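You operate a simulated robot arm through the tools that you are given. There is no shell and no other tool. Be economical: measure what you need, move in short steps, check, and stop when the job is done.

You are at the controls of a simulated robot arm. One attempt, no reset.

TASK
Set the mirror upright, clamp it and wipe off the finger smears.
Fine: tighten both wing screws before you wipe; use the lens cloth and put it back.
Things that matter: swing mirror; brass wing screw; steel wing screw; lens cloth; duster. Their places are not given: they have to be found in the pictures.

Only the result counts: the job must be done as asked and must still hold three seconds after the hand-in. Knocking over, shifting, dropping, spilling or breaking anything else fails it. Flat cloth is picked up by pressing the open fingertips on it (5 to 10 N) and closing them slowly along it; thin cloth reads only 2 to 8 mm in the jaws.

THE ROBOT
A 7-joint arm with a two-finger parallel gripper, fixed in place. Base frame: the origin is at the foot of the arm, x ahead of it, y to its left, z up; the work surface is at about z = 92. Units: cm, rad, N and s.
With the tool pointing down near the work surface it reaches from about 42 to 90 cm from the base axis. Its first joint turns from -2.007 to 2.007 rad. Payload 3.91 kg.
The TCP is the grasp point between the finger pads, 3 cm short of the fingertips. In the tool frame z runs along the fingers and y along their closing line. The gripper opens to 11 cm. The fingers are 2 cm wide and 1 cm thick; the gripper's body (4.8 by 11.2 cm) begins 5.5 cm behind the TCP.
Orientation is told as [roll, pitch, yaw] about the base's x, y, z axes, in that order, counted from this pose: with the fingers straight down and closing along the base's y, the tool's x points along the base's -x, its y along +y and its z along -z.

THE INTERFACE
- The arm moves only by the tool servo_tool. Its argument "increments" is a list of rows, each a list of 7 numbers: the shift along the base's x, y, z in cm, then the turn, a rotation vector about the base's x, y, z in rad, then the opening, from 0 (shut) to 1 (fully open). In form: [[tx, ty, tz, wx, wy, wz, jaw], ...]. A call has 1 to 12 rows; each row shifts and turns the commanded pose from where the row before left it. Each row takes 0.2 s and may step no farther than 5 cm and 0.15 rad from the row before; otherwise, or with a gripper value out of range, the whole call is refused. A pose out of reach is approached as far as the arm can. The call stops where the force on the tool passes 40 N (or 10 N more than at its start, if that is more) or the arm is blocked; 0.2 s more then pass. The fingers move at their own pace (about 15.3 cm/s each) and stop on an object; they squeeze with about 22 N. The grip force told is the motor's: it shows also when the fingers shut on nothing. Time passes only in rows, and 0.2 s behind the last, so rows that do not move let the fingers close. It gives the time, the measured TCP pose, the force on the tool (base axes), the opening and the grip force at its end, in the units of the frame above (readings bear some noise).
- Cameras (640 x 400 px; columns grow to the right, rows downward): "scene" is fixed at [4.15, 66.13, 170.48]; the picture's right is [-0.56, -0.83, 0.00], its down [-0.28, 0.19, -0.94] and it looks along [0.78, -0.53, -0.33] (base axes); focal length 351 px, centre (320, 200). "wrist" rides on the gripper at [-3.6, 0, -5.7] in the tool frame; the picture's right is [0.00, -1.00, 0.00], its down [0.97, 0.00, -0.24] and it looks along [0.24, 0.00, 0.97] (tool axes); focal length 218 px, centre (320, 200).
- capture(camera): a new picture of that camera. The clock stands still meanwhile.
- lift_body(by): slides the trunk up (or, below 0, down) by that many cm; the arm rides with it, the base frame stays. It gives what a move gives, with no picture.
- measure_at(camera, pixels): for up to 12 pixels [column, row] of the newest picture of that camera ("zoom" is the newest enlarged one), the place [x, y, z] in the base frame of the surface seen there, good to about 0.3 cm, but the place of the scene camera against the robot may be out by one fixed shift of up to 2.5 cm in any direction. The clock stands still meanwhile.
- inspect(camera, box): a new picture of the part [left, top, right, bottom] of that camera's present view, enlarged. The clock stands still meanwhile.
- job_done(): hands the job in; it is judged then, once.

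Go step by step. Measure first, check grasps and placings, and put right what went wrong. The budget is 80 turns and 46 pictures, counting those below and the enlarged ones. Unless the task says otherwise, let go and move clear before handing in.

The tools are called after "Emit:" as a command line: name --pt "numbers of a row" for each row, then --argument value for the rest, lists and objects as JSON in quotes. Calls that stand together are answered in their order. servo_tool: Moves the arm, as the interface text tells. Its arguments: {"type":"object","properties":{"increments":{"type":"array","items":{"type":"array","items":{"type":"number"}}}},"required":["increments"]} The other tools are called the same way: lift_body (by) slides the trunk up or down; capture (camera) takes a picture; measure_at (camera, pixels) gives the place of the surface under pixels of a picture; inspect (camera, box) takes an enlarged picture of a part of a camera's view; job_done () hands the job in.

At the start:

```text
t: 0.0
tcp_pos: [55.13, 6.33, 153.35]
tool_rot: [0.001, 0.0, -0.001]
contact_force: [-0.3, 0.4, 0.3]
gripper_width: 10.99
gripper_force: 0.1
trunk travel left (down, up): [-92.5, 6.5]
```

scene: 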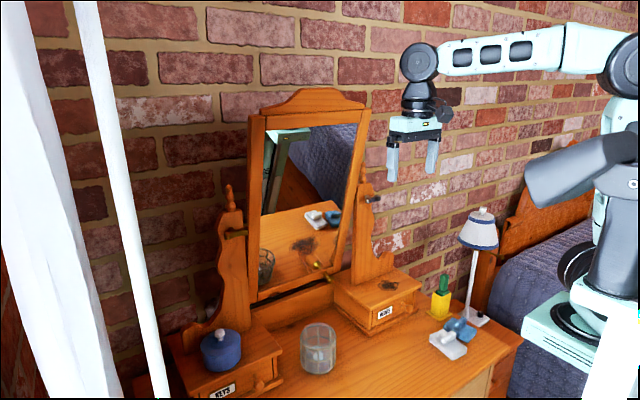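
wrist: 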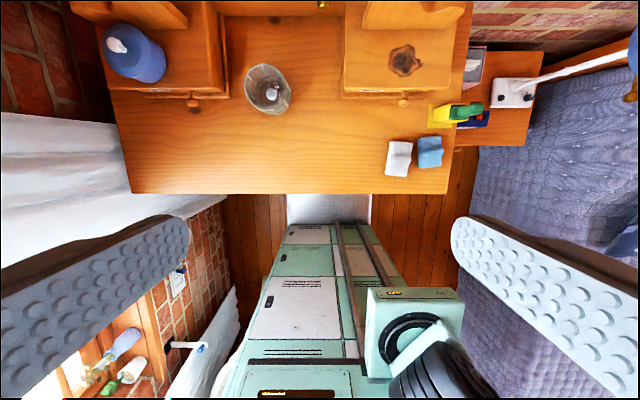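

The mirror (scene px 310,190) hangs tilted between its posts, with screws near (235,232) and (372,198); two cloths lie near (455,338). I'll enlarge these.

Emit:
inspect --camera "scene" --box '[200, 80, 420, 340]'

Emit:
inspect --camera "wrist" --box '[340, 60, 540, 200]'

Emit:
measure_at --camera "wrist" --pixels '[[398, 150], [398, 170], [429, 145], [429, 160], [268, 95], [404, 60], [440, 115], [200, 180], [130, 50], [404, 101], [192, 104], [270, 150]]'

Emit:
measure_at --camera "scene" --pixels '[[235, 232], [372, 199], [255, 120], [360, 115], [255, 290], [345, 270], [310, 97], [318, 265], [445, 347], [460, 328], [388, 285], [317, 350]]'

```text
1.54 times, centred on (310, 210) of scene
```

zoom: 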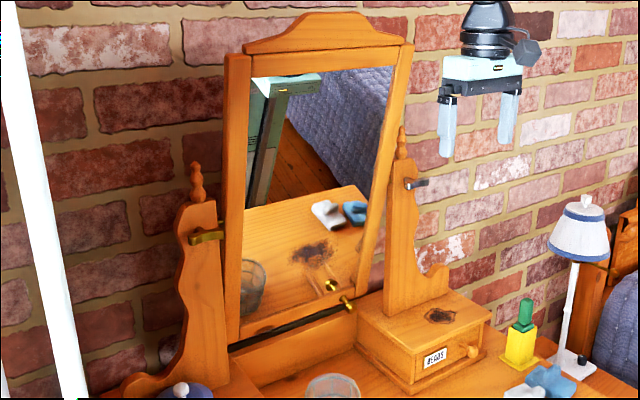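

```text
2.86 times, centred on (440, 130) of wrist
```

zoom: 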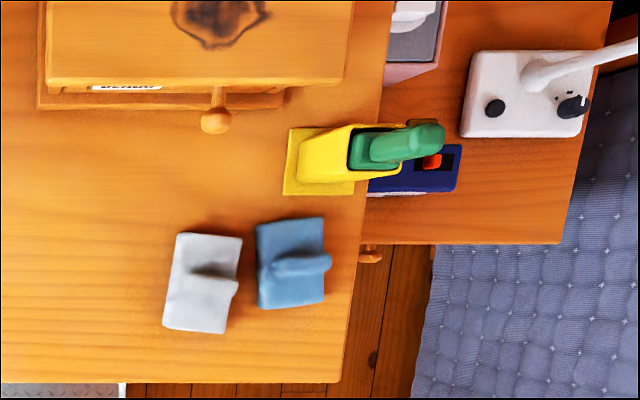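

```text
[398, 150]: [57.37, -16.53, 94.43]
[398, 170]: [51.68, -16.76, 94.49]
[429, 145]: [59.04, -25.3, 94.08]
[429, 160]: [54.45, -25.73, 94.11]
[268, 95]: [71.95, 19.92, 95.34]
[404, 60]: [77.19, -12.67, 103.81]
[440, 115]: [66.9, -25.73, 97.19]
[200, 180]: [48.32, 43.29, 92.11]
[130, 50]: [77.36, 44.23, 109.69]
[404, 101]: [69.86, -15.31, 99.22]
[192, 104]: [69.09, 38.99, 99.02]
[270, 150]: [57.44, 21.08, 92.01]
```

```text
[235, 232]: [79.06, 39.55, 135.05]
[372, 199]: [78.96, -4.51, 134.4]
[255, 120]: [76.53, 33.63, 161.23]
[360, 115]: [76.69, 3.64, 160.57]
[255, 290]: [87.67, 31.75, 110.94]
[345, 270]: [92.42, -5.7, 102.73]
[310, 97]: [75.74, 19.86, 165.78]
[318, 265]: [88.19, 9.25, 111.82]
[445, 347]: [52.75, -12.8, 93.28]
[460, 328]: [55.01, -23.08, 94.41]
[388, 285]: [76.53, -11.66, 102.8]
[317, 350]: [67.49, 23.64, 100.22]
```

Brass screw is left (zoom 205,235), steel right (zoom 415,184), and the mirror's top leans ~11 cm forward of its bottom. I'll turn the tool horizontal to look closely with the wrist camera.

Emit:
servo_tool --pt "-1 1 -1 0 -0.143 0 1" --pt "-1 1 -1 0 -0.143 0 1" --pt "-1 1 -1 0 -0.143 0 1" --pt "-1 1 -1 0 -0.143 0 1" --pt "-1 1 -1 0 -0.143 0 1" --pt "-1 1 -1 0 -0.143 0 1" --pt "0 1 -1 0 -0.143 0 1" --pt "0 1 -1 0 -0.143 0 1" --pt "0 1 -1 0 -0.143 0 1" --pt "0 1 -1 0 -0.143 0 1" --pt "0 0 -1 0 -0.141 0 1" --pt "0 0 0 0 0 0 1"

Emit:
capture --camera "wrist"

```text
t: 2.6
tcp_pos: [49.13, 16.33, 142.37]
tool_rot: [2.612, -1.571, -2.611]
contact_force: [0.9, -0.5, -0.4]
gripper_width: 10.98
gripper_force: 0.1
trunk travel left (down, up): [-92.5, 6.5]
```

```text
41 pictures are left
```

wrist: 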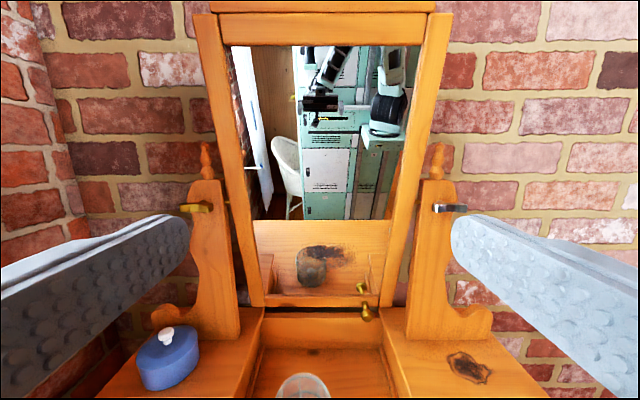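

Good frontal view: screws at (197,207) and (450,208), knob at (366,312), dark patch at (325,255) on the glass. Enlarging and measuring.

Emit:
inspect --camera "wrist" --box '[220, 210, 420, 335]'

Emit:
inspect --camera "wrist" --box '[170, 170, 260, 230]'

Emit:
inspect --camera "wrist" --box '[400, 170, 490, 230]'

Emit:
measure_at --camera "wrist" --pixels '[[188, 208], [203, 207], [440, 208], [458, 208], [366, 313], [325, 255], [215, 60], [430, 60], [250, 280], [390, 280], [207, 230], [432, 230]]'

```text
3.20 times, centred on (320, 272) of wrist
```

zoom: 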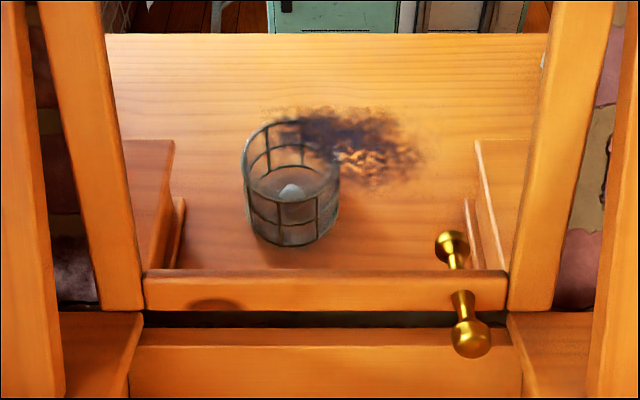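

```text
6.67 times, centred on (215, 200) of wrist
```

zoom: 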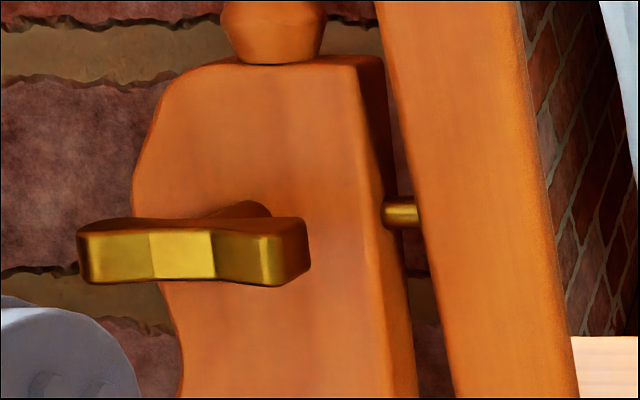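

```text
6.67 times, centred on (445, 200) of wrist
```

zoom: 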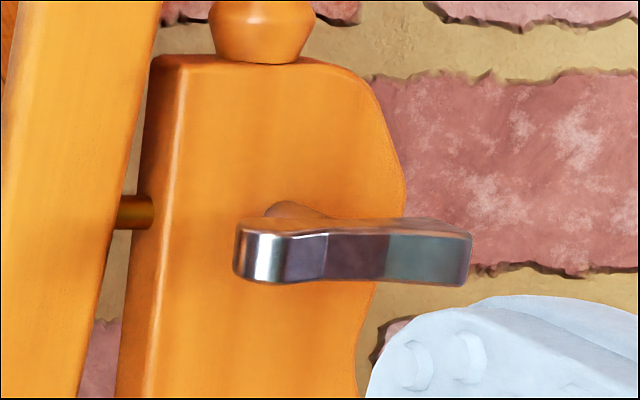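

```text
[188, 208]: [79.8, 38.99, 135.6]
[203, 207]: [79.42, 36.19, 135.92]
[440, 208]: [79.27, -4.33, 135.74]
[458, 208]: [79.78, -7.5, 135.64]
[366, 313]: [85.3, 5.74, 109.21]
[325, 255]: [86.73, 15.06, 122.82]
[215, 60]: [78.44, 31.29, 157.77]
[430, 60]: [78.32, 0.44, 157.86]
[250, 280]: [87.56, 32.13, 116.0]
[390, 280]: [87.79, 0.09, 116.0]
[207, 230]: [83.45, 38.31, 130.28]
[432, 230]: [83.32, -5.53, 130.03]
```

Wings are horizontal bars with axes along x: brass centre ≈(79.5,37.1,135.7), steel ≈(79.5,-6.5,135.7); smear around y 9–20, z 119–125. First I set the mirror upright: push its top bar with shut fingertips until its face stands at x≈83.3.

Emit:
servo_tool --pt "0 0 4 0 0 0 0" --pt "2 0 4 0 0 0 0" --pt "4 0 4 0 0 0 0" --pt "4 0 4 0 0 0 0" --pt "4 0 1.2 0 0 0 0" --pt "4 -0.5 0 0 0 0 0" --pt "3 0 0 0 0 0 0" --pt "0 0 0 0 0 0 0" --pt "0 0 0 0 0 0 0"

Emit:
capture --camera "wrist"

```text
refused: row 3 steps farther than a row can; nothing moved
```

```text
37 pictures are left
```

wrist: 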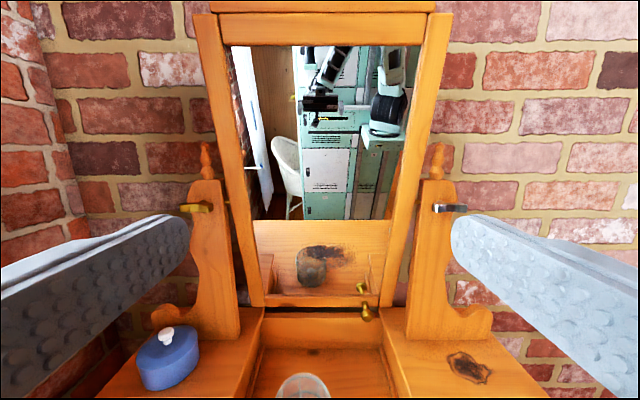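

The call was refused for a row over 5 cm; nothing moved. I'll split the steps.

Emit:
servo_tool --pt "0 0 4.5 0 0 0 0" --pt "1 0 4.5 0 0 0 0" --pt "3 0 3.5 0 0 0 0" --pt "3 0 3.5 0 0 0 0" --pt "4 0 1.2 0 0 0 0" --pt "4 -0.5 0 0 0 0 0" --pt "4 0 0 0 0 0 0" --pt "3 0 0 0 0 0 0" --pt "0 0 0 0 0 0 0"

Emit:
capture --camera "wrist"

```text
t: 4.6
tcp_pos: [71.14, 15.81, 159.6]
tool_rot: [-1.302, -1.57, 1.303]
contact_force: [-0.3, -0.9, 0.1]
gripper_width: 0.0
gripper_force: 21.3
trunk travel left (down, up): [-92.5, 6.5]
```

```text
36 pictures are left
```

wrist: 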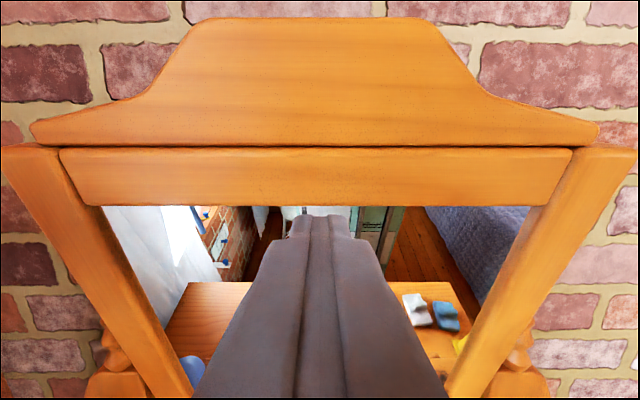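

The top bar spans rows 148–205; I measure it to set the pushing height.

Emit:
measure_at --camera "wrist" --pixels '[[320, 155], [320, 175], [320, 200], [320, 140], [320, 100], [320, 30], [60, 200], [580, 200], [130, 300], [510, 300]]'

```text
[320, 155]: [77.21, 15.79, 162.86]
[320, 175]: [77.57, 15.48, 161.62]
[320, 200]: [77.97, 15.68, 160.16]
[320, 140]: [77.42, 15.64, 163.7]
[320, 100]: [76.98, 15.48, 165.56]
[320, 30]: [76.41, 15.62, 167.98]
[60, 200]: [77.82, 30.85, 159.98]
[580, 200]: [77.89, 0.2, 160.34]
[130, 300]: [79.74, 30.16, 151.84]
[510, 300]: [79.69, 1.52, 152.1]
```

Bar front is x≈77.6 at z 161.6 (tilt ≈0.217 rad, upright face ≈83.3). Raise 2 cm and push slowly to tip x ≈83.3.

Emit:
servo_tool --pt "0 0 2.2 0 0 0 0" --pt "2 0 0 0 0 0 0" --pt "1.5 0 0 0 0 0 0" --pt "1 0 0 0 0 0 0" --pt "1 0 0 0 0 0 0" --pt "1 0 0 0 0 0 0" --pt "1 0 0 0 0 0 0" --pt "0.8 0 0 0 0 0 0" --pt "0.5 0 0 0 0 0 0" --pt "0.3 0 0 0 0 0 0" --pt "0 0 0 0 0 0 0" --pt "0 0 0 0 0 0 0"

Emit:
capture --camera "wrist"

Emit:
measure_at --camera "wrist" --pixels '[[250, 175], [390, 175], [320, 100], [320, 30], [60, 220], [580, 220], [120, 300], [520, 300], [150, 370], [490, 370]]'

```text
t: 7.2
tcp_pos: [80.31, 15.77, 161.85]
tool_rot: [-1.063, -1.571, 1.065]
contact_force: [0.0, 0.8, 0.3]
gripper_width: 0.0
gripper_force: 22.0
trunk travel left (down, up): [-92.5, 6.5]
```

```text
35 pictures are left
```

wrist: 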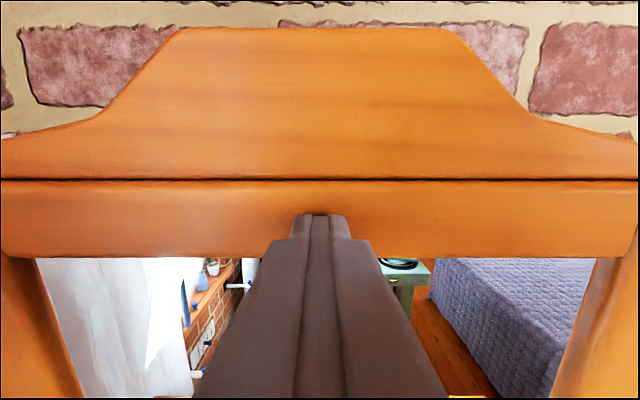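

```text
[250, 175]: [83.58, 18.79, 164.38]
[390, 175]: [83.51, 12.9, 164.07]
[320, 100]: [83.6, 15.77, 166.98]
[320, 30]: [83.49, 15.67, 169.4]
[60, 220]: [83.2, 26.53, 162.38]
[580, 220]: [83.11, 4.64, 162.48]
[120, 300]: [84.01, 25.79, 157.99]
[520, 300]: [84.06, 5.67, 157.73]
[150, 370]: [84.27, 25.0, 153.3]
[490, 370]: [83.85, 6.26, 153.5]
```

The frame face now reads x≈83.1–83.6 over its height and no force remains. I back off and check the whole mirror.

Emit:
servo_tool --pt "-1 0 0 0 0 0 0" --pt "-4 0 0 0 0 0 0" --pt "-5 0 0 0 0 0 0" --pt "-4 0 -3 0 0 0 0" --pt "-4 0 -3 0 0 0 0" --pt "-4 0 -3 0 0 0 0" --pt "-3 0 -4 0 0 0 1" --pt "-3 0 -4 0 0 0 1" --pt "-3 0 -3 0 0 0 1" --pt "0 0 0 0 0 0 1"

Emit:
capture --camera "wrist"

Emit:
measure_at --camera "wrist" --pixels '[[222, 60], [430, 60], [226, 100], [425, 100], [230, 150], [418, 150], [236, 200], [412, 200], [240, 250], [405, 250], [246, 290], [400, 290]]'

```text
t: 9.4
tcp_pos: [49.26, 15.85, 141.81]
tool_rot: [3.056, -1.57, -3.055]
contact_force: [-0.2, 1.0, -0.1]
gripper_width: 10.99
gripper_force: 0.0
trunk travel left (down, up): [-92.5, 6.5]
```

```text
34 pictures are left
```

wrist: 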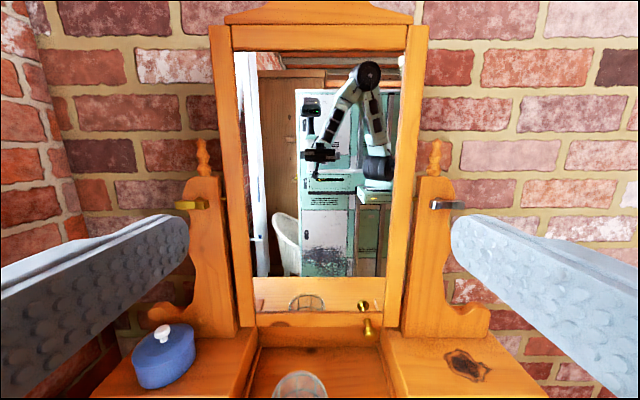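

```text
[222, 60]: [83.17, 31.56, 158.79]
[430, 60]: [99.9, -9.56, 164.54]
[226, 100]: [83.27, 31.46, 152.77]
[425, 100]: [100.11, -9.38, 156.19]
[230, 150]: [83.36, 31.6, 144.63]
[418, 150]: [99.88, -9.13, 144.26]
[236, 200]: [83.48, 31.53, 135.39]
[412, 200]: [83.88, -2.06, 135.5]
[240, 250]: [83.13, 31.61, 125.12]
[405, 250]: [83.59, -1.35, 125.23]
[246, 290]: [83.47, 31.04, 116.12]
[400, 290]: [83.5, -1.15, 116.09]
```

The mirror stands upright (column x 83.2–83.5 from z 116 to 159) and holds by itself. Next, the brass screw: roll the tool -90° so the jaws close vertically and approach (79,37.1,135.7).

Emit:
servo_tool --pt "0 2 0 -0.143 0 0 0.5" --pt "0 2 -1 -0.143 0 0 0.5" --pt "0 2 -1 -0.143 0 0 0.5" --pt "2 2 -1 -0.143 0 0 0.5" --pt "2 2 -1 -0.143 0 0 0.5" --pt "2 2 -1 -0.143 0 0 0.5" --pt "2 2 -1.1 -0.143 0 0 0.5" --pt "2 2 0 -0.143 0 0 0.5" --pt "2 2 0 -0.143 0 0 0.5" --pt "2 2 0 -0.143 0 0 0.5" --pt "2 1.25 0 -0.141 0 0 0.5" --pt "2 0 0 0 0 0 0.5"

Emit:
capture --camera "wrist"

```text
t: 12.0
tcp_pos: [67.38, 37.1, 135.74]
tool_rot: [-1.572, 0.002, 1.572]
contact_force: [0.1, -0.1, -0.4]
gripper_width: 5.5
gripper_force: 0.0
trunk travel left (down, up): [-92.5, 6.5]
```

```text
33 pictures are left
```

wrist: 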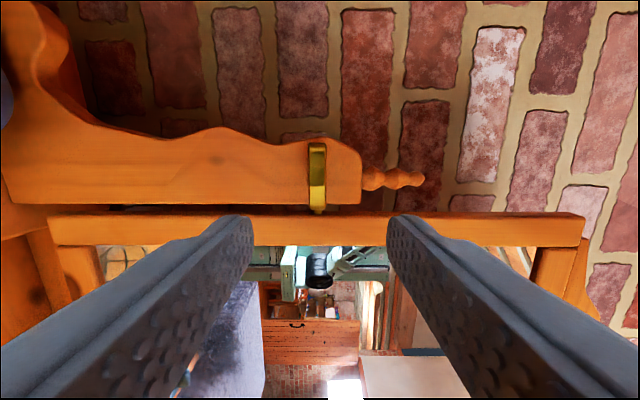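

The wing shows at column 317, rows 143–212, aligned with the jaw centre in z. I measure its ends for exact y.

Emit:
measure_at --camera "wrist" --pixels '[[317, 147], [317, 162], [317, 178], [317, 193], [317, 207], [250, 180]]'

```text
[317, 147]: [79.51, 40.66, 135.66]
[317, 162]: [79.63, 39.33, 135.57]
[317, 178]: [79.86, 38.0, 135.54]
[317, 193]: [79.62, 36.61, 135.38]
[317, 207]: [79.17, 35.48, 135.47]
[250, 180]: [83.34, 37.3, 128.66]
```

Wing centre is ≈(79.6,38.0,135.5). Move on, close on it.

Emit:
servo_tool --pt "4 0.9 -0.2 0 0 0 0.5" --pt "4 0 0 0 0 0 0.5" --pt "2.5 0 0 0 0 0 0.5" --pt "1.2 0 0 0 0 0 0.5" --pt "0 0 0 0 0 0 0.3" --pt "0 0 0 0 0 0 0" --pt "0 0 0 0 0 0 0" --pt "0 0 0 0 0 0 0"

```text
t: 13.8
tcp_pos: [78.91, 38.01, 135.5]
tool_rot: [-1.571, -0.001, 1.572]
contact_force: [0.8, 1.1, 0.7]
gripper_width: 1.5
gripper_force: 44.8
trunk travel left (down, up): [-92.5, 6.5]
```

The bar is gripped (1.5 cm). Turn it clockwise (+x) in small steps and watch for resistance.

Emit:
servo_tool --pt "0 0 0 0.13 0 0 0" --pt "0 0 0 0.13 0 0 0" --pt "0 0 0 0.13 0 0 0" --pt "0 0 0 0.13 0 0 0" --pt "0 0 0 0 0 0 0"

```text
t: 15.0
tcp_pos: [78.89, 38.01, 135.41]
tool_rot: [-1.569, -0.52, 1.571]
contact_force: [1.6, 3.8, -5.1]
gripper_width: 1.49
gripper_force: 45.1
trunk travel left (down, up): [-92.5, 6.5]
```

It turns (0.52 rad); continue to a quarter turn.

Emit:
servo_tool --pt "0 0 0 0.13 0 0 0" --pt "0 0 0 0.13 0 0 0" --pt "0 0 0 0.13 0 0 0" --pt "0 0 0 0.13 0 0 0" --pt "0 0 0 0 0 0 0"

Emit:
capture --camera "wrist"

```text
t: 16.2
tcp_pos: [79.01, 38.05, 135.31]
tool_rot: [-1.566, -1.041, 1.567]
contact_force: [-2.6, 8.6, -14.2]
gripper_width: 1.49
gripper_force: 45.2
trunk travel left (down, up): [-92.5, 6.5]
```

```text
32 pictures are left
```

wrist: 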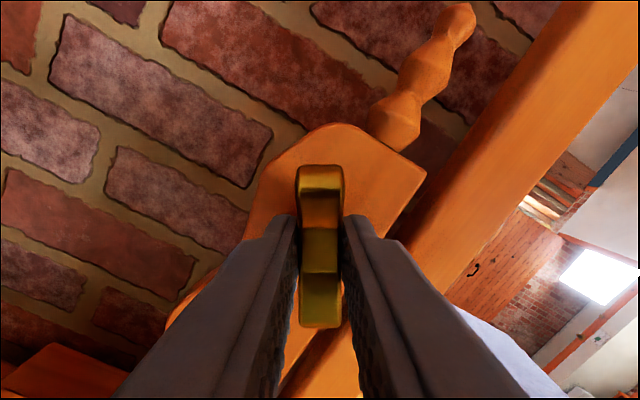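

It follows well (−1.04), with some side load from off-axis grip; I shift slightly to relieve it and continue.

Emit:
servo_tool --pt "0 0.1 -0.2 0.1 0 0 0" --pt "0 0 0 0.13 0 0 0" --pt "0 0 0 0.13 0 0 0" --pt "0 0 0 0.13 0 0 0" --pt "0 0 0 0 0 0 0"

```text
t: 17.4
tcp_pos: [79.07, 38.16, 135.24]
tool_rot: [-1.575, -1.531, 1.573]
contact_force: [-1.9, 11.5, -5.1]
gripper_width: 1.48
gripper_force: 45.5
trunk travel left (down, up): [-92.5, 6.5]
```

No end stop yet at ~1.53 rad; keep turning.

Emit:
servo_tool --pt "0 0.1 -0.05 0.12 0 0 0" --pt "0 0 0 0.12 0 0 0" --pt "0 0 0 0.12 0 0 0" --pt "0 0 0 0.12 0 0 0" --pt "0 0 0 0 0 0 0"

```text
t: 18.6
tcp_pos: [78.93, 38.4, 135.16]
tool_rot: [1.571, -1.131, -1.571]
contact_force: [-0.3, 7.5, -3.6]
gripper_width: 2.47
gripper_force: 45.0
trunk travel left (down, up): [-92.5, 6.5]
```

The jaws were spread to 2.47 cm: the bar stopped turning while the tool went on — likely tight. Check.

Emit:
capture --camera "wrist"

```text
31 pictures are left
```

wrist: 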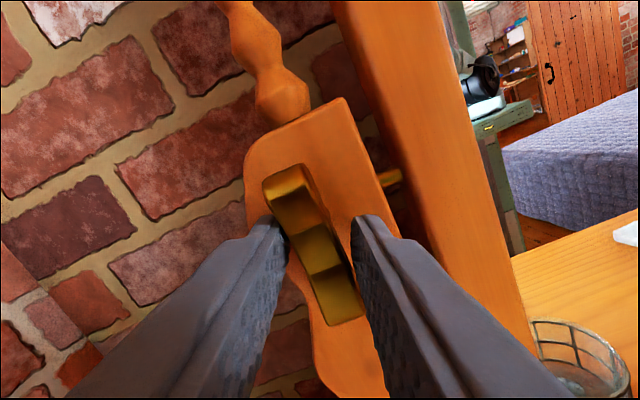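

The wing now stands parallel to the post (quarter turn) and hit its stop. I release, back out, and go to the steel screw, rolling back to -90°.

Emit:
servo_tool --pt "0 0 0 0 0 0 0.5" --pt "0 0 0 0 0 0 0.5" --pt "-3 0 0 0 0 0 0.5" --pt "-4 0 0 0 0 0 0.5" --pt "-4 0 0 0 0 0 0.5" --pt "0 -4 0 -0.14 0 0 0.5" --pt "0 -4 0 -0.14 0 0 0.5" --pt "0 -4 0 -0.14 0 0 0.5" --pt "0 -4 0 -0.14 0 0 0.5" --pt "0 -4 0 -0.14 0 0 0.5" --pt "0 -4 0 -0.14 0 0 0.5" --pt "0 -4 0 -0.14 0 0 0.5"

```text
t: 21.2
tcp_pos: [68.01, 10.2, 135.16]
tool_rot: [-1.573, -1.03, 1.571]
contact_force: [-0.1, 0.7, 0.4]
gripper_width: 5.49
gripper_force: 0.2
trunk travel left (down, up): [-92.5, 6.5]
```

Clear. Finish the roll and move in front of the steel screw.

Emit:
servo_tool --pt "0 -3 0.1 -0.13 0 0 0.5" --pt "0 -3 0.1 -0.13 0 0 0.5" --pt "0 -3 0.1 -0.13 0 0 0.5" --pt "0 -3 0 -0.13 0 0 0.5" --pt "0 -3 0 -0.13 0 0 0.5" --pt "0 -2 0 -0.13 0 0 0.5" --pt "0 0 0 -0.13 0 0 0.5" --pt "0 0 0 -0.13 0 0 0.5" --pt "0 0 0 0 0 0 0.5"

Emit:
capture --camera "wrist"

```text
t: 23.2
tcp_pos: [69.68, -4.52, 135.7]
tool_rot: [-1.572, -0.055, 1.565]
contact_force: [0.3, -0.1, 0.5]
gripper_width: 5.5
gripper_force: 0.1
out of reach, approached as far as the arm can: row 4, 5, 6
trunk travel left (down, up): [-92.5, 6.5]
```

```text
30 pictures are left
```

wrist: 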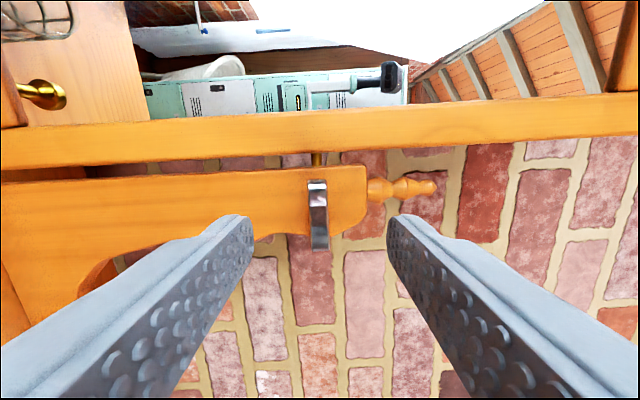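

The arm fell short of reach here (y -4.5). The steel wing is at column 318, rows 182–250; measure.

Emit:
measure_at --camera "wrist" --pixels '[[318, 187], [318, 200], [318, 215], [318, 230], [318, 245]]'

Emit:
servo_tool --pt "0 0 0 0 0 0 0.5" --pt "0 0 0 0 0 0 0.5"

```text
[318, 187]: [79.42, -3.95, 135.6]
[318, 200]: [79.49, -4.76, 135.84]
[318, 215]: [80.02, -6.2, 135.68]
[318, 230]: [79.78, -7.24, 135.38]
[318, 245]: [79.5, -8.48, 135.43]
```

```text
t: 23.8
tcp_pos: [69.78, -4.43, 135.61]
tool_rot: [-1.572, -0.056, 1.565]
contact_force: [0.0, -0.9, -0.4]
gripper_width: 5.52
gripper_force: 0.1
trunk travel left (down, up): [-92.5, 6.5]
```

Centre of steel wing ≈(79.6,-6.2,135.6). Try moving forward first, then sideways.

Emit:
servo_tool --pt "2 0 0 0 0 0 0.5" --pt "2 0 0 0 0 0 0.5" --pt "0 -0.9 0 0 0 0 0.5" --pt "0 -0.9 0 0 0 0 0.5" --pt "0 0 0 0 0 0 0.5"

```text
t: 25.0
tcp_pos: [73.52, -4.02, 135.67]
tool_rot: [-1.57, -0.056, 1.556]
contact_force: [0.3, -0.1, 0.6]
gripper_width: 5.51
gripper_force: 0.0
out of reach, approached as far as the arm can: row 2, 3, 4
trunk travel left (down, up): [-92.5, 6.5]
```

At this roll the arm hits a limit. I'll roll partway back (to ≈-1.1 rad) and try to reach the wing centre there; a slightly skewed grip just pushes the bar in the tightening direction.

Emit:
servo_tool --pt "-2 0 0 0.13 0 0 0.6" --pt "-1 0 0 0.13 0 0 0.6" --pt "0 0 0 0.13 0 0 0.6" --pt "0 -1 0 0 0 0 0.6" --pt "0 -1.2 0 0 0 0 0.6" --pt "0 0 0 0 0 0 0.6"

```text
t: 26.4
tcp_pos: [70.46, -4.75, 135.78]
tool_rot: [-1.57, -0.445, 1.556]
contact_force: [-0.1, 0.2, -1.0]
gripper_width: 6.62
gripper_force: 0.0
out of reach, approached as far as the arm can: row 5
trunk travel left (down, up): [-92.5, 6.5]
```

Still limited. Look at the arm's posture.

Emit:
capture --camera "scene"

```text
29 pictures are left
```

scene: 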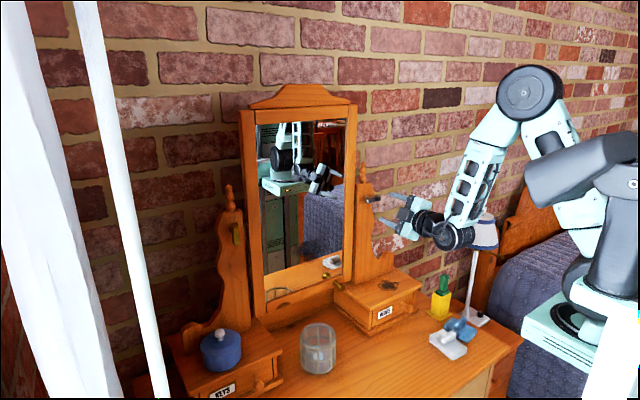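

The elbow is high and the wrist sharply bent. Lower the trunk 18 cm (tool then at z≈118, clear of drawers at 104) and raise the tool again.

Emit:
servo_tool --pt "-4 2 2 0 0 0 0.6" --pt "0 0 0 0 0 0 0.6"

Emit:
lift_body --by -18

Emit:
servo_tool --pt "0 0 4 0 0 0 0.6" --pt "0 0 4 0 0 0 0.6" --pt "0 0 4 0 0 0 0.6" --pt "0 0 4 0 0 0 0.6" --pt "0 -1 0 -0.12 0 0 0.6" --pt "0 -1 0 -0.12 0 0 0.6" --pt "0 -1 0 -0.1 0 0 0.6" --pt "0 -1 0 -0.1 0 0 0.6" --pt "0 0 0 0 0 0 0.6"

```text
t: 27.0
tcp_pos: [68.56, -1.7, 137.83]
tool_rot: [-1.568, -0.446, 1.563]
contact_force: [0.8, -0.6, -0.4]
gripper_width: 6.63
gripper_force: 0.1
out of reach, approached as far as the arm can: row 1
trunk travel left (down, up): [-92.5, 6.5]
```

```text
t: 29.0
tcp_pos: [68.54, -1.64, 119.87]
tool_rot: [-1.569, -0.445, 1.565]
contact_force: [0.7, 1.0, -0.4]
gripper_width: 6.6
gripper_force: 0.0
trunk travel left (down, up): [-74.5, 24.5]
```

```text
t: 31.0
tcp_pos: [68.61, -5.78, 135.87]
tool_rot: [-1.571, -0.006, 1.566]
contact_force: [-0.6, -0.1, -0.2]
gripper_width: 6.61
gripper_force: 0.1
trunk travel left (down, up): [-74.5, 24.5]
```

The lower trunk fixed it: roll −90° at (68.6,−5.8,135.9). Advance to the wing centre and grip.

Emit:
servo_tool --pt "3 -0.45 -0.25 0 0 0 0.5" --pt "3 0 0 0 0 0 0.5" --pt "2.5 0 0 0 0 0 0.5" --pt "1.9 0 0 0 0 0 0.5" --pt "0 0 0 0 0 0 0.3" --pt "0 0 0 0 0 0 0" --pt "0 0 0 0 0 0 0" --pt "0 0 0 0 0 0 0"

```text
t: 32.8
tcp_pos: [79.01, -6.21, 135.57]
tool_rot: [-1.571, -0.006, 1.565]
contact_force: [-0.3, 0.2, -5.6]
gripper_width: 1.49
gripper_force: 44.9
trunk travel left (down, up): [-74.5, 24.5]
```

Gripped (1.49 cm). Turn clockwise.

Emit:
servo_tool --pt "0 0 -0.05 0.13 0 0 0" --pt "0 0 0 0.13 0 0 0" --pt "0 0 0 0.13 0 0 0" --pt "0 0 0 0.13 0 0 0" --pt "0 0 0 0.13 0 0 0" --pt "0 0 0 0.13 0 0 0" --pt "0 0 0 0 0 0 0"

```text
t: 34.4
tcp_pos: [79.06, -6.13, 135.51]
tool_rot: [-1.565, -0.787, 1.562]
contact_force: [-3.1, -0.3, -5.3]
gripper_width: 1.48
gripper_force: 45.0
trunk travel left (down, up): [-74.5, 24.5]
```

Emit:
servo_tool --pt "0 0 0 0.13 0 0 0" --pt "0 0 0 0.13 0 0 0" --pt "0 0 0 0.13 0 0 0" --pt "0 0 0 0.13 0 0 0" --pt "0 0 0 0.13 0 0 0" --pt "0 0 0 0.13 0 0 0" --pt "0 0 0 0 0 0 0"

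```text
t: 36.0
tcp_pos: [79.0, -6.37, 135.57]
tool_rot: [-0.361, -1.563, 0.358]
contact_force: [0.3, -3.2, -2.5]
gripper_width: 1.48
gripper_force: 44.4
trunk travel left (down, up): [-74.5, 24.5]
```

Turned a quarter; go on to the stop.

Emit:
servo_tool --pt "0 0 0 0.12 0 0 0" --pt "0 0 0 0.12 0 0 0" --pt "0 0 0 0.12 0 0 0" --pt "0 0 0 0 0 0 0"

Emit:
capture --camera "wrist"

```text
t: 37.0
tcp_pos: [78.93, -6.21, 135.58]
tool_rot: [1.555, -1.216, -1.557]
contact_force: [1.5, -2.4, 0.3]
gripper_width: 2.24
gripper_force: 45.0
trunk travel left (down, up): [-74.5, 24.5]
```

```text
28 pictures are left
```

wrist: 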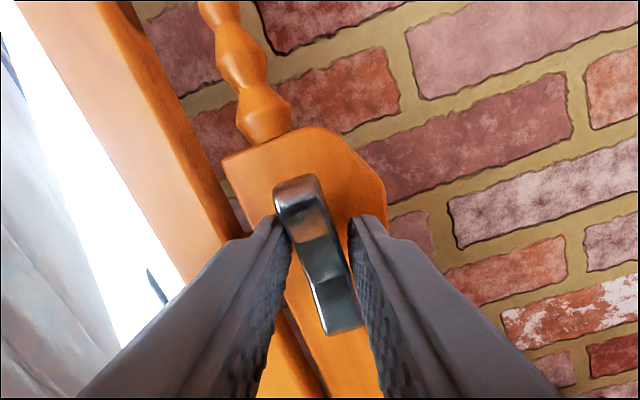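

The steel wing is vertical at its stop too (jaws spread to 2.24). Release, back out, and view the mirror from the front.

Emit:
servo_tool --pt "0 0 0 0 0 0 0.5" --pt "0 0 0 0 0 0 0.5" --pt "-3 0 0 0 0 0 0.5" --pt "-4 0 0 0 0 0 0.5" --pt "-4 0 0 -0.12 0 0 0.5" --pt "-4 2 0 -0.12 0 0 0.5" --pt "-4 2 0 -0.12 0 0 0.5" --pt "-3 3 0 0 0 0 1" --pt "-3 4 0 0 0 0 1" --pt "-2 4 0 0 0 0 1" --pt "0 4 0 0 0 0 1" --pt "0 3 0 0 0 0 1"

Emit:
capture --camera "wrist"

Emit:
measure_at --camera "wrist" --pixels '[[222, 60], [226, 100], [230, 150], [236, 200], [242, 250], [405, 250], [408, 200], [412, 150], [414, 100], [416, 60]]'

```text
t: 39.6
tcp_pos: [52.82, 16.44, 136.4]
tool_rot: [-0.615, -1.563, 0.613]
contact_force: [-0.1, -0.9, 0.4]
gripper_width: 10.99
gripper_force: 0.1
out of reach, approached as far as the arm can: row 7, 8
trunk travel left (down, up): [-74.5, 24.5]
```

```text
27 pictures are left
```

wrist: 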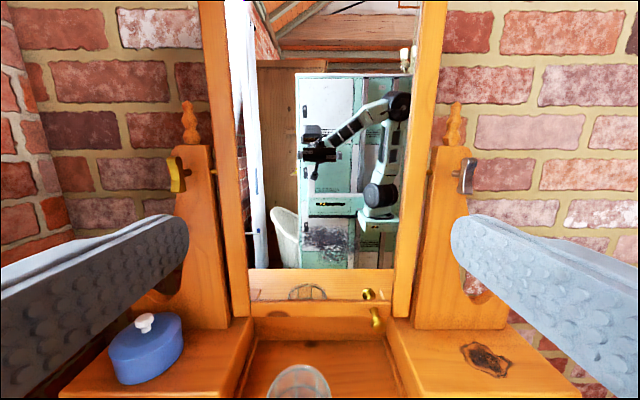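

```text
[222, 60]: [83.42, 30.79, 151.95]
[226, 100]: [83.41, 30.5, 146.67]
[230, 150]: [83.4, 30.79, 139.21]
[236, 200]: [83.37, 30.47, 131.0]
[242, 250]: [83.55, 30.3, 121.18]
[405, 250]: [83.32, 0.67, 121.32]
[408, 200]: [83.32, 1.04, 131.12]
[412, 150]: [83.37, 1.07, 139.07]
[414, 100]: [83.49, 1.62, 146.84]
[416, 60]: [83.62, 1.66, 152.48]
```

Mirror upright, both wings vertical. The grey smear shows at (325,240); enlarge, also the rest of the glass.

Emit:
inspect --camera "wrist" --box '[230, 170, 410, 300]'

Emit:
inspect --camera "wrist" --box '[220, 0, 430, 180]'

Emit:
measure_at --camera "wrist" --pixels '[[300, 225], [350, 225], [300, 265], [350, 265], [325, 240], [372, 260], [375, 318], [325, 100], [320, 268], [320, 285]]'

```text
3.08 times, centred on (320, 235) of wrist
```

zoom: 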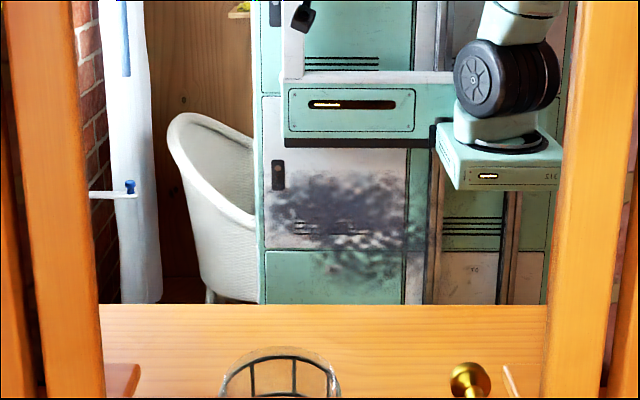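

```text
2.22 times, centred on (325, 90) of wrist
```

zoom: 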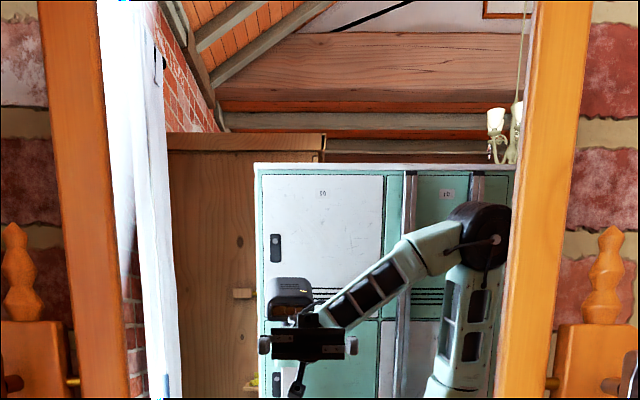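

```text
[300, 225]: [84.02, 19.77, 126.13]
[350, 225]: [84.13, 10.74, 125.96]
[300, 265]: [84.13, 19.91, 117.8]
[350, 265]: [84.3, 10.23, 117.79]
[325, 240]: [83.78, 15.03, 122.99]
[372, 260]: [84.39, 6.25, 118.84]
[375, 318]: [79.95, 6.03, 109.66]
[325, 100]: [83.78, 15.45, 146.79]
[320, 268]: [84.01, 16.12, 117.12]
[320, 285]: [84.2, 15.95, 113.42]
```

Smear covers about y 10.5–19.5, z 118–126 on glass at x≈84.0; the rest looks clean. Now go look at the cloths from above: turn tool down and move over them.

Emit:
servo_tool --pt "0 -3 0 0 0.143 0 1" --pt "0 -3 0 0 0.143 0 1" --pt "0 -3 0 0 0.143 0 1" --pt "0 -3 0 0 0.143 0 1" --pt "0 -3 0 0 0.143 0 1" --pt "0 -3 0 0 0.143 0 1" --pt "0 -3 0 0 0.143 0 1" --pt "0 -3 0 0 0.143 0 1" --pt "0 -3 0 0 0.143 0 1" --pt "0 -3 0 0 0.143 0 1" --pt "0 -3 0 0 0.141 0 1" --pt "0 -2 0 0 0 0 1"

Emit:
servo_tool --pt "0 0 -4 0 0 0 1" --pt "0 0 -4 0 0 0 1" --pt "0 0 -4 0 0 0 1" --pt "0 0 -4 0 0 0 1" --pt "0 0 -3 0 0 0 1" --pt "0 0 0 0 0 0 1"

Emit:
capture --camera "wrist"

```text
t: 42.2
tcp_pos: [53.05, -18.65, 136.56]
tool_rot: [-0.001, 0.007, 0.007]
contact_force: [-0.6, -0.6, 1.0]
gripper_width: 11.0
gripper_force: 0.0
trunk travel left (down, up): [-74.5, 24.5]
```

```text
t: 43.6
tcp_pos: [52.78, -18.65, 117.47]
tool_rot: [-0.001, 0.004, 0.006]
contact_force: [-0.5, -0.2, -0.8]
gripper_width: 10.97
gripper_force: 0.0
trunk travel left (down, up): [-74.5, 24.5]
```

```text
24 pictures are left
```

wrist: 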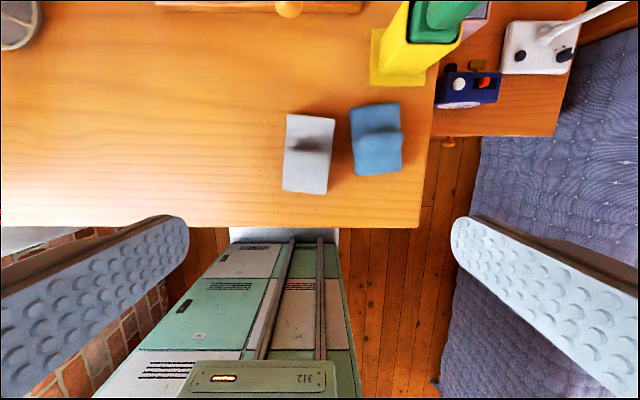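

Emit:
inspect --camera "wrist" --box '[270, 90, 420, 205]'

Emit:
measure_at --camera "wrist" --pixels '[[287, 118], [333, 122], [325, 190], [285, 186], [295, 144], [312, 143], [330, 146], [355, 140], [378, 137], [400, 138], [352, 110], [400, 170]]'

```text
3.48 times, centred on (345, 148) of wrist
```

zoom: 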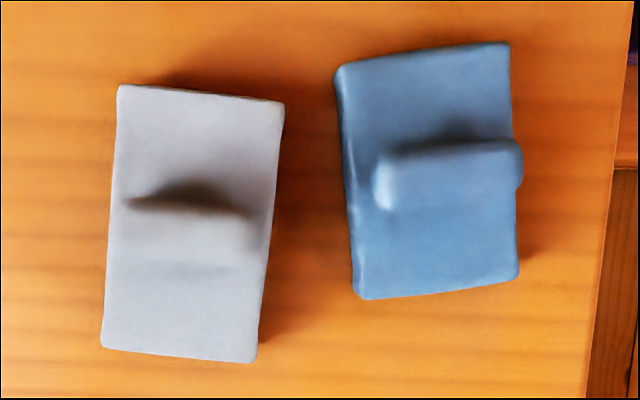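

```text
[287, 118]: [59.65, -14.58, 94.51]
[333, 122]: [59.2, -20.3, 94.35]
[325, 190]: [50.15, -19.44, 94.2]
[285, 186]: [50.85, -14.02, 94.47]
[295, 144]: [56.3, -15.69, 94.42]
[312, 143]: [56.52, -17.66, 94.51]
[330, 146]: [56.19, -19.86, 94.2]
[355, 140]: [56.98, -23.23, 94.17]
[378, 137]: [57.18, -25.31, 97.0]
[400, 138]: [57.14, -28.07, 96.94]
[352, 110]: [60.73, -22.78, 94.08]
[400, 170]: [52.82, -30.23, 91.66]
```

One cloth is pale grey (white) and the other blue, no labels seen from here. Look closer before choosing.

Emit:
servo_tool --pt "-1 -1.5 -4 0 0 0 1" --pt "-1 -1 -4 0 0 0 1" --pt "0 0 -2 0 0 0 1" --pt "0 0 0 0 0 0 1"

Emit:
capture --camera "wrist"

Emit:
inspect --camera "scene" --box '[410, 260, 510, 370]'

```text
t: 44.6
tcp_pos: [50.89, -21.05, 107.4]
tool_rot: [-0.002, 0.005, 0.004]
contact_force: [0.6, 0.1, -0.2]
gripper_width: 10.96
gripper_force: 0.1
trunk travel left (down, up): [-74.5, 24.5]
```

```text
22 pictures are left
```

wrist: 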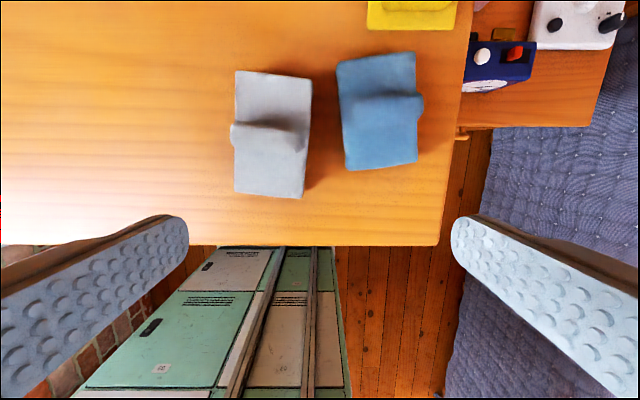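

```text
3.64 times, centred on (460, 315) of scene
```

zoom: 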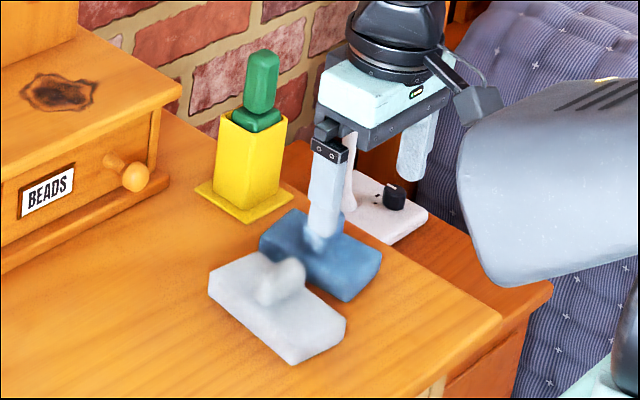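

Zoom further on the cloths and the yellow item for distinguishing features.

Emit:
inspect --camera "wrist" --box '[220, 60, 320, 205]'

Emit:
inspect --camera "wrist" --box '[330, 0, 460, 180]'

```text
2.76 times, centred on (270, 132) of wrist
```

zoom: 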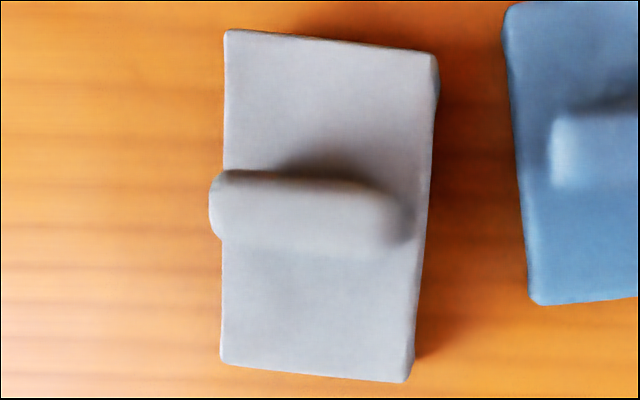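

```text
2.22 times, centred on (395, 90) of wrist
```

zoom: 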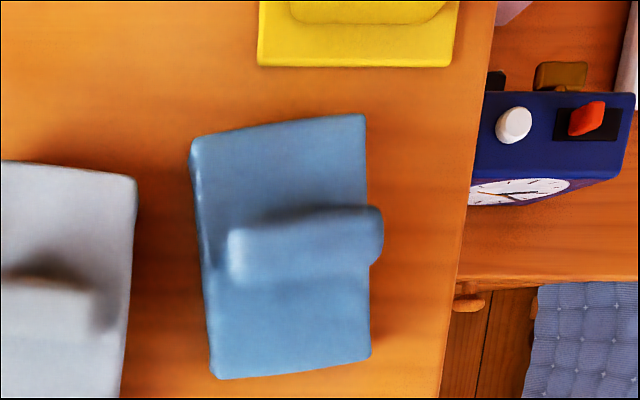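

Still undecided; take a strong zoom on the weave of both cloths at once.

Emit:
inspect --camera "wrist" --box '[285, 90, 365, 140]'

Emit:
measure_at --camera "wrist" --pixels '[[238, 75], [309, 80], [302, 194], [237, 190], [238, 133], [300, 140], [340, 64], [412, 56], [416, 160], [349, 167], [352, 103], [418, 103]]'

```text
8.00 times, centred on (325, 115) of wrist
```

zoom: 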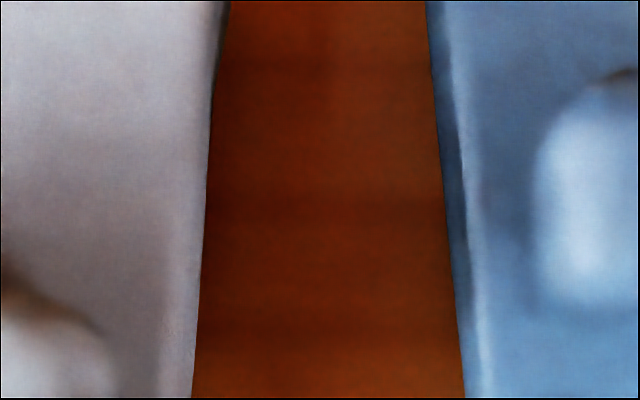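

```text
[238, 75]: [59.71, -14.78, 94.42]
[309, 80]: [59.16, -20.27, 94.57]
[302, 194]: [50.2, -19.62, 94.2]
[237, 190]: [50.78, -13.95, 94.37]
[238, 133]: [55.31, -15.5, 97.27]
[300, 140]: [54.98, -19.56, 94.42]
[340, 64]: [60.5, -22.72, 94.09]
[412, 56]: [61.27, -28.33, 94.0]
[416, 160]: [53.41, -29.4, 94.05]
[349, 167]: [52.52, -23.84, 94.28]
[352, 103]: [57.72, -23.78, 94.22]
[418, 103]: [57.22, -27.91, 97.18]
```

The blue cloth is the smaller and thinner one (≈8.0×5.6×2.1 cm versus 9.0×5.6×2.4 cm for the grey), which fits a microfibre lens cloth; the grey is the duster. I move over the blue ridge (centre ≈(57,-26.1), ridge along (0.14,-0.99)) and turn the jaws across it.

Emit:
servo_tool --pt "1 -1 0 0 0 -0.143 0.45" --pt "1 -1 0 0 0 -0.143 0.45" --pt "1 -1 0 0 0 -0.143 0.45" --pt "1 -1 0 0 0 -0.143 0.45" --pt "1 -1 0 0 0 -0.143 0.45" --pt "1.1 0 0 0 0 -0.143 0.45" --pt "0 0 0 0 0 -0.143 0.45" --pt "0 0 0 0 0 -0.143 0.45" --pt "0 0 0 0 0 -0.143 0.45" --pt "0 0 0 0 0 -0.147 0.45" --pt "0 0 0 0 0 0 0.45"

Emit:
capture --camera "wrist"

```text
t: 47.0
tcp_pos: [56.91, -26.09, 107.55]
tool_rot: [-0.002, 0.006, -1.432]
contact_force: [0.4, -0.3, -0.4]
gripper_width: 4.96
gripper_force: 0.1
trunk travel left (down, up): [-74.5, 24.5]
```

```text
17 pictures are left
```

wrist: 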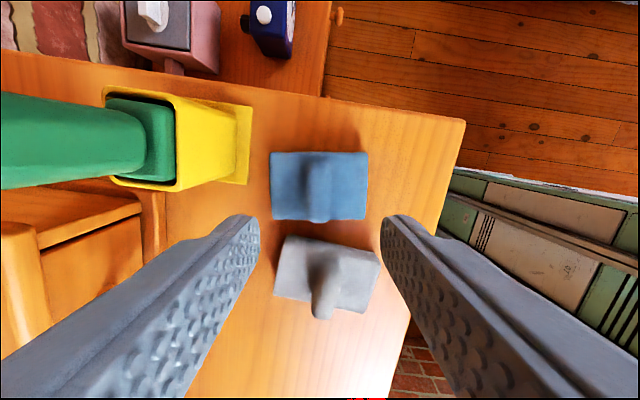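

Jaws straddle the blue ridge (col 319). Check the green item's clearance and ridge before descending.

Emit:
measure_at --camera "wrist" --pixels '[[318, 160], [318, 185], [318, 215], [285, 190], [355, 190], [140, 140], [60, 145], [10, 145], [246, 145], [190, 185]]'

```text
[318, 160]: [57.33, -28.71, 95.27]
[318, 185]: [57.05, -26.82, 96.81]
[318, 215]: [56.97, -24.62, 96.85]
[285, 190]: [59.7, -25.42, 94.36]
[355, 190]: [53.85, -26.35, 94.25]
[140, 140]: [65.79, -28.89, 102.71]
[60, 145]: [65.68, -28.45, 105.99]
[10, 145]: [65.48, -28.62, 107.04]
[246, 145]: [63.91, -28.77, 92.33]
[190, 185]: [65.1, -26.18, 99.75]
```

Clearances are fine (green item at x ≥65.4, hand reaches 62.5). Descend and close.

Emit:
servo_tool --pt "0 -0.1 -4 0 0 0 0.45" --pt "0.1 0 -3 0 0 0 0.45" --pt "0 0 -2 0 0 0 0.45" --pt "0 0 -1 0 0 0 0.45" --pt "0 0 0 0 0 0 0.45" --pt "0 0 0 0 0 0 0.3" --pt "0 0 0 0 0 0 0.1" --pt "0 0 0 0 0 0 0" --pt "0 0 0 0 0 0 0"

```text
t: 49.0
tcp_pos: [57.06, -26.18, 97.56]
tool_rot: [-0.001, 0.006, -1.43]
contact_force: [0.1, 0.0, -0.5]
gripper_width: 1.92
gripper_force: 22.3
trunk travel left (down, up): [-74.5, 24.5]
```

Ridge gripped (1.92 cm). Lift and check.

Emit:
servo_tool --pt "0 0 1 0 0 0 0" --pt "0 0 2 0 0 0 0" --pt "0 0 4 0 0 0 0" --pt "0 0 4 0 0 0 0" --pt "0 0 4 0 0 0 0" --pt "0 0 4 0 0 0 0" --pt "0 0 4 0 0 0 0" --pt "0 0 0 0 0 0 0"

Emit:
capture --camera "wrist"

```text
t: 50.8
tcp_pos: [57.06, -26.28, 120.63]
tool_rot: [0.0, 0.005, -1.427]
contact_force: [0.2, -0.1, -0.6]
gripper_width: 1.91
gripper_force: 22.3
trunk travel left (down, up): [-74.5, 24.5]
```

```text
16 pictures are left
```

wrist: 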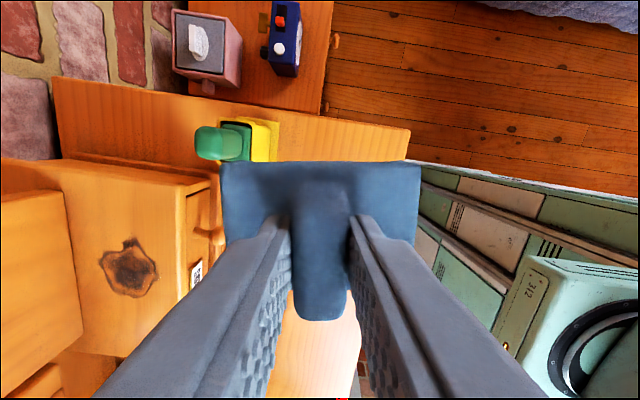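

Cloth is held firmly; its pad face is 5.5 cm beyond the TCP. Carry it left and turn the yaw back.

Emit:
servo_tool --pt "-0.5 4 1 0 0 0.143 0" --pt "-0.5 4 1 0 0 0.143 0" --pt "-0.5 4 1 0 0 0.143 0" --pt "-0.5 4 1 0 0 0.143 0" --pt "-0.5 4 1 0 0 0.143 0" --pt "-0.5 4 1 0 0 0.143 0" --pt "-0.5 4 1 0 0 0.143 0" --pt "-0.5 4 1 0 0 0.143 0" --pt "-0.5 4 1 0 0 0.143 0" --pt "-0.5 4 0 0 0 0.14 0" --pt "0 1.3 0 0 0 0 0" --pt "0 0 0 0 0 0 0"

Emit:
servo_tool --pt "0 0 0 0 -0.143 0 0" --pt "0 0 0 0 -0.143 0 0" --pt "0 0 0 0 -0.143 0 0" --pt "0 0 0 0 -0.143 0 0" --pt "0 0 0 0 -0.143 0 0" --pt "0 0 0 0 -0.143 0 0" --pt "0 0 0 0 -0.143 0 0" --pt "0 0 0 0 -0.143 0 0" --pt "0 0 0 0 -0.143 0 0" --pt "0 0 0 0 -0.143 0 0" --pt "0 0 0 0 -0.145 0 0" --pt "0 0 0 0 0 0 0"

Emit:
capture --camera "wrist"

```text
t: 53.4
tcp_pos: [51.98, 15.27, 129.47]
tool_rot: [-0.002, 0.006, -0.001]
contact_force: [0.3, 0.0, -1.2]
gripper_width: 1.92
gripper_force: 21.6
trunk travel left (down, up): [-74.5, 24.5]
```

```text
t: 56.0
tcp_pos: [51.93, 15.02, 129.4]
tool_rot: [1.308, -1.57, -1.308]
contact_force: [-0.5, -0.5, -0.6]
gripper_width: 1.9
gripper_force: 22.2
trunk travel left (down, up): [-74.5, 24.5]
```

```text
15 pictures are left
```

wrist: 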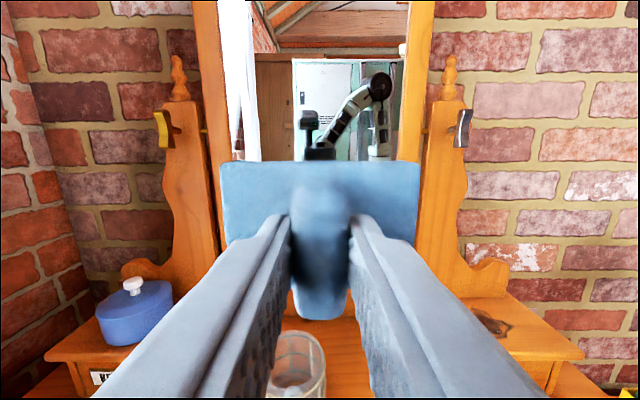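

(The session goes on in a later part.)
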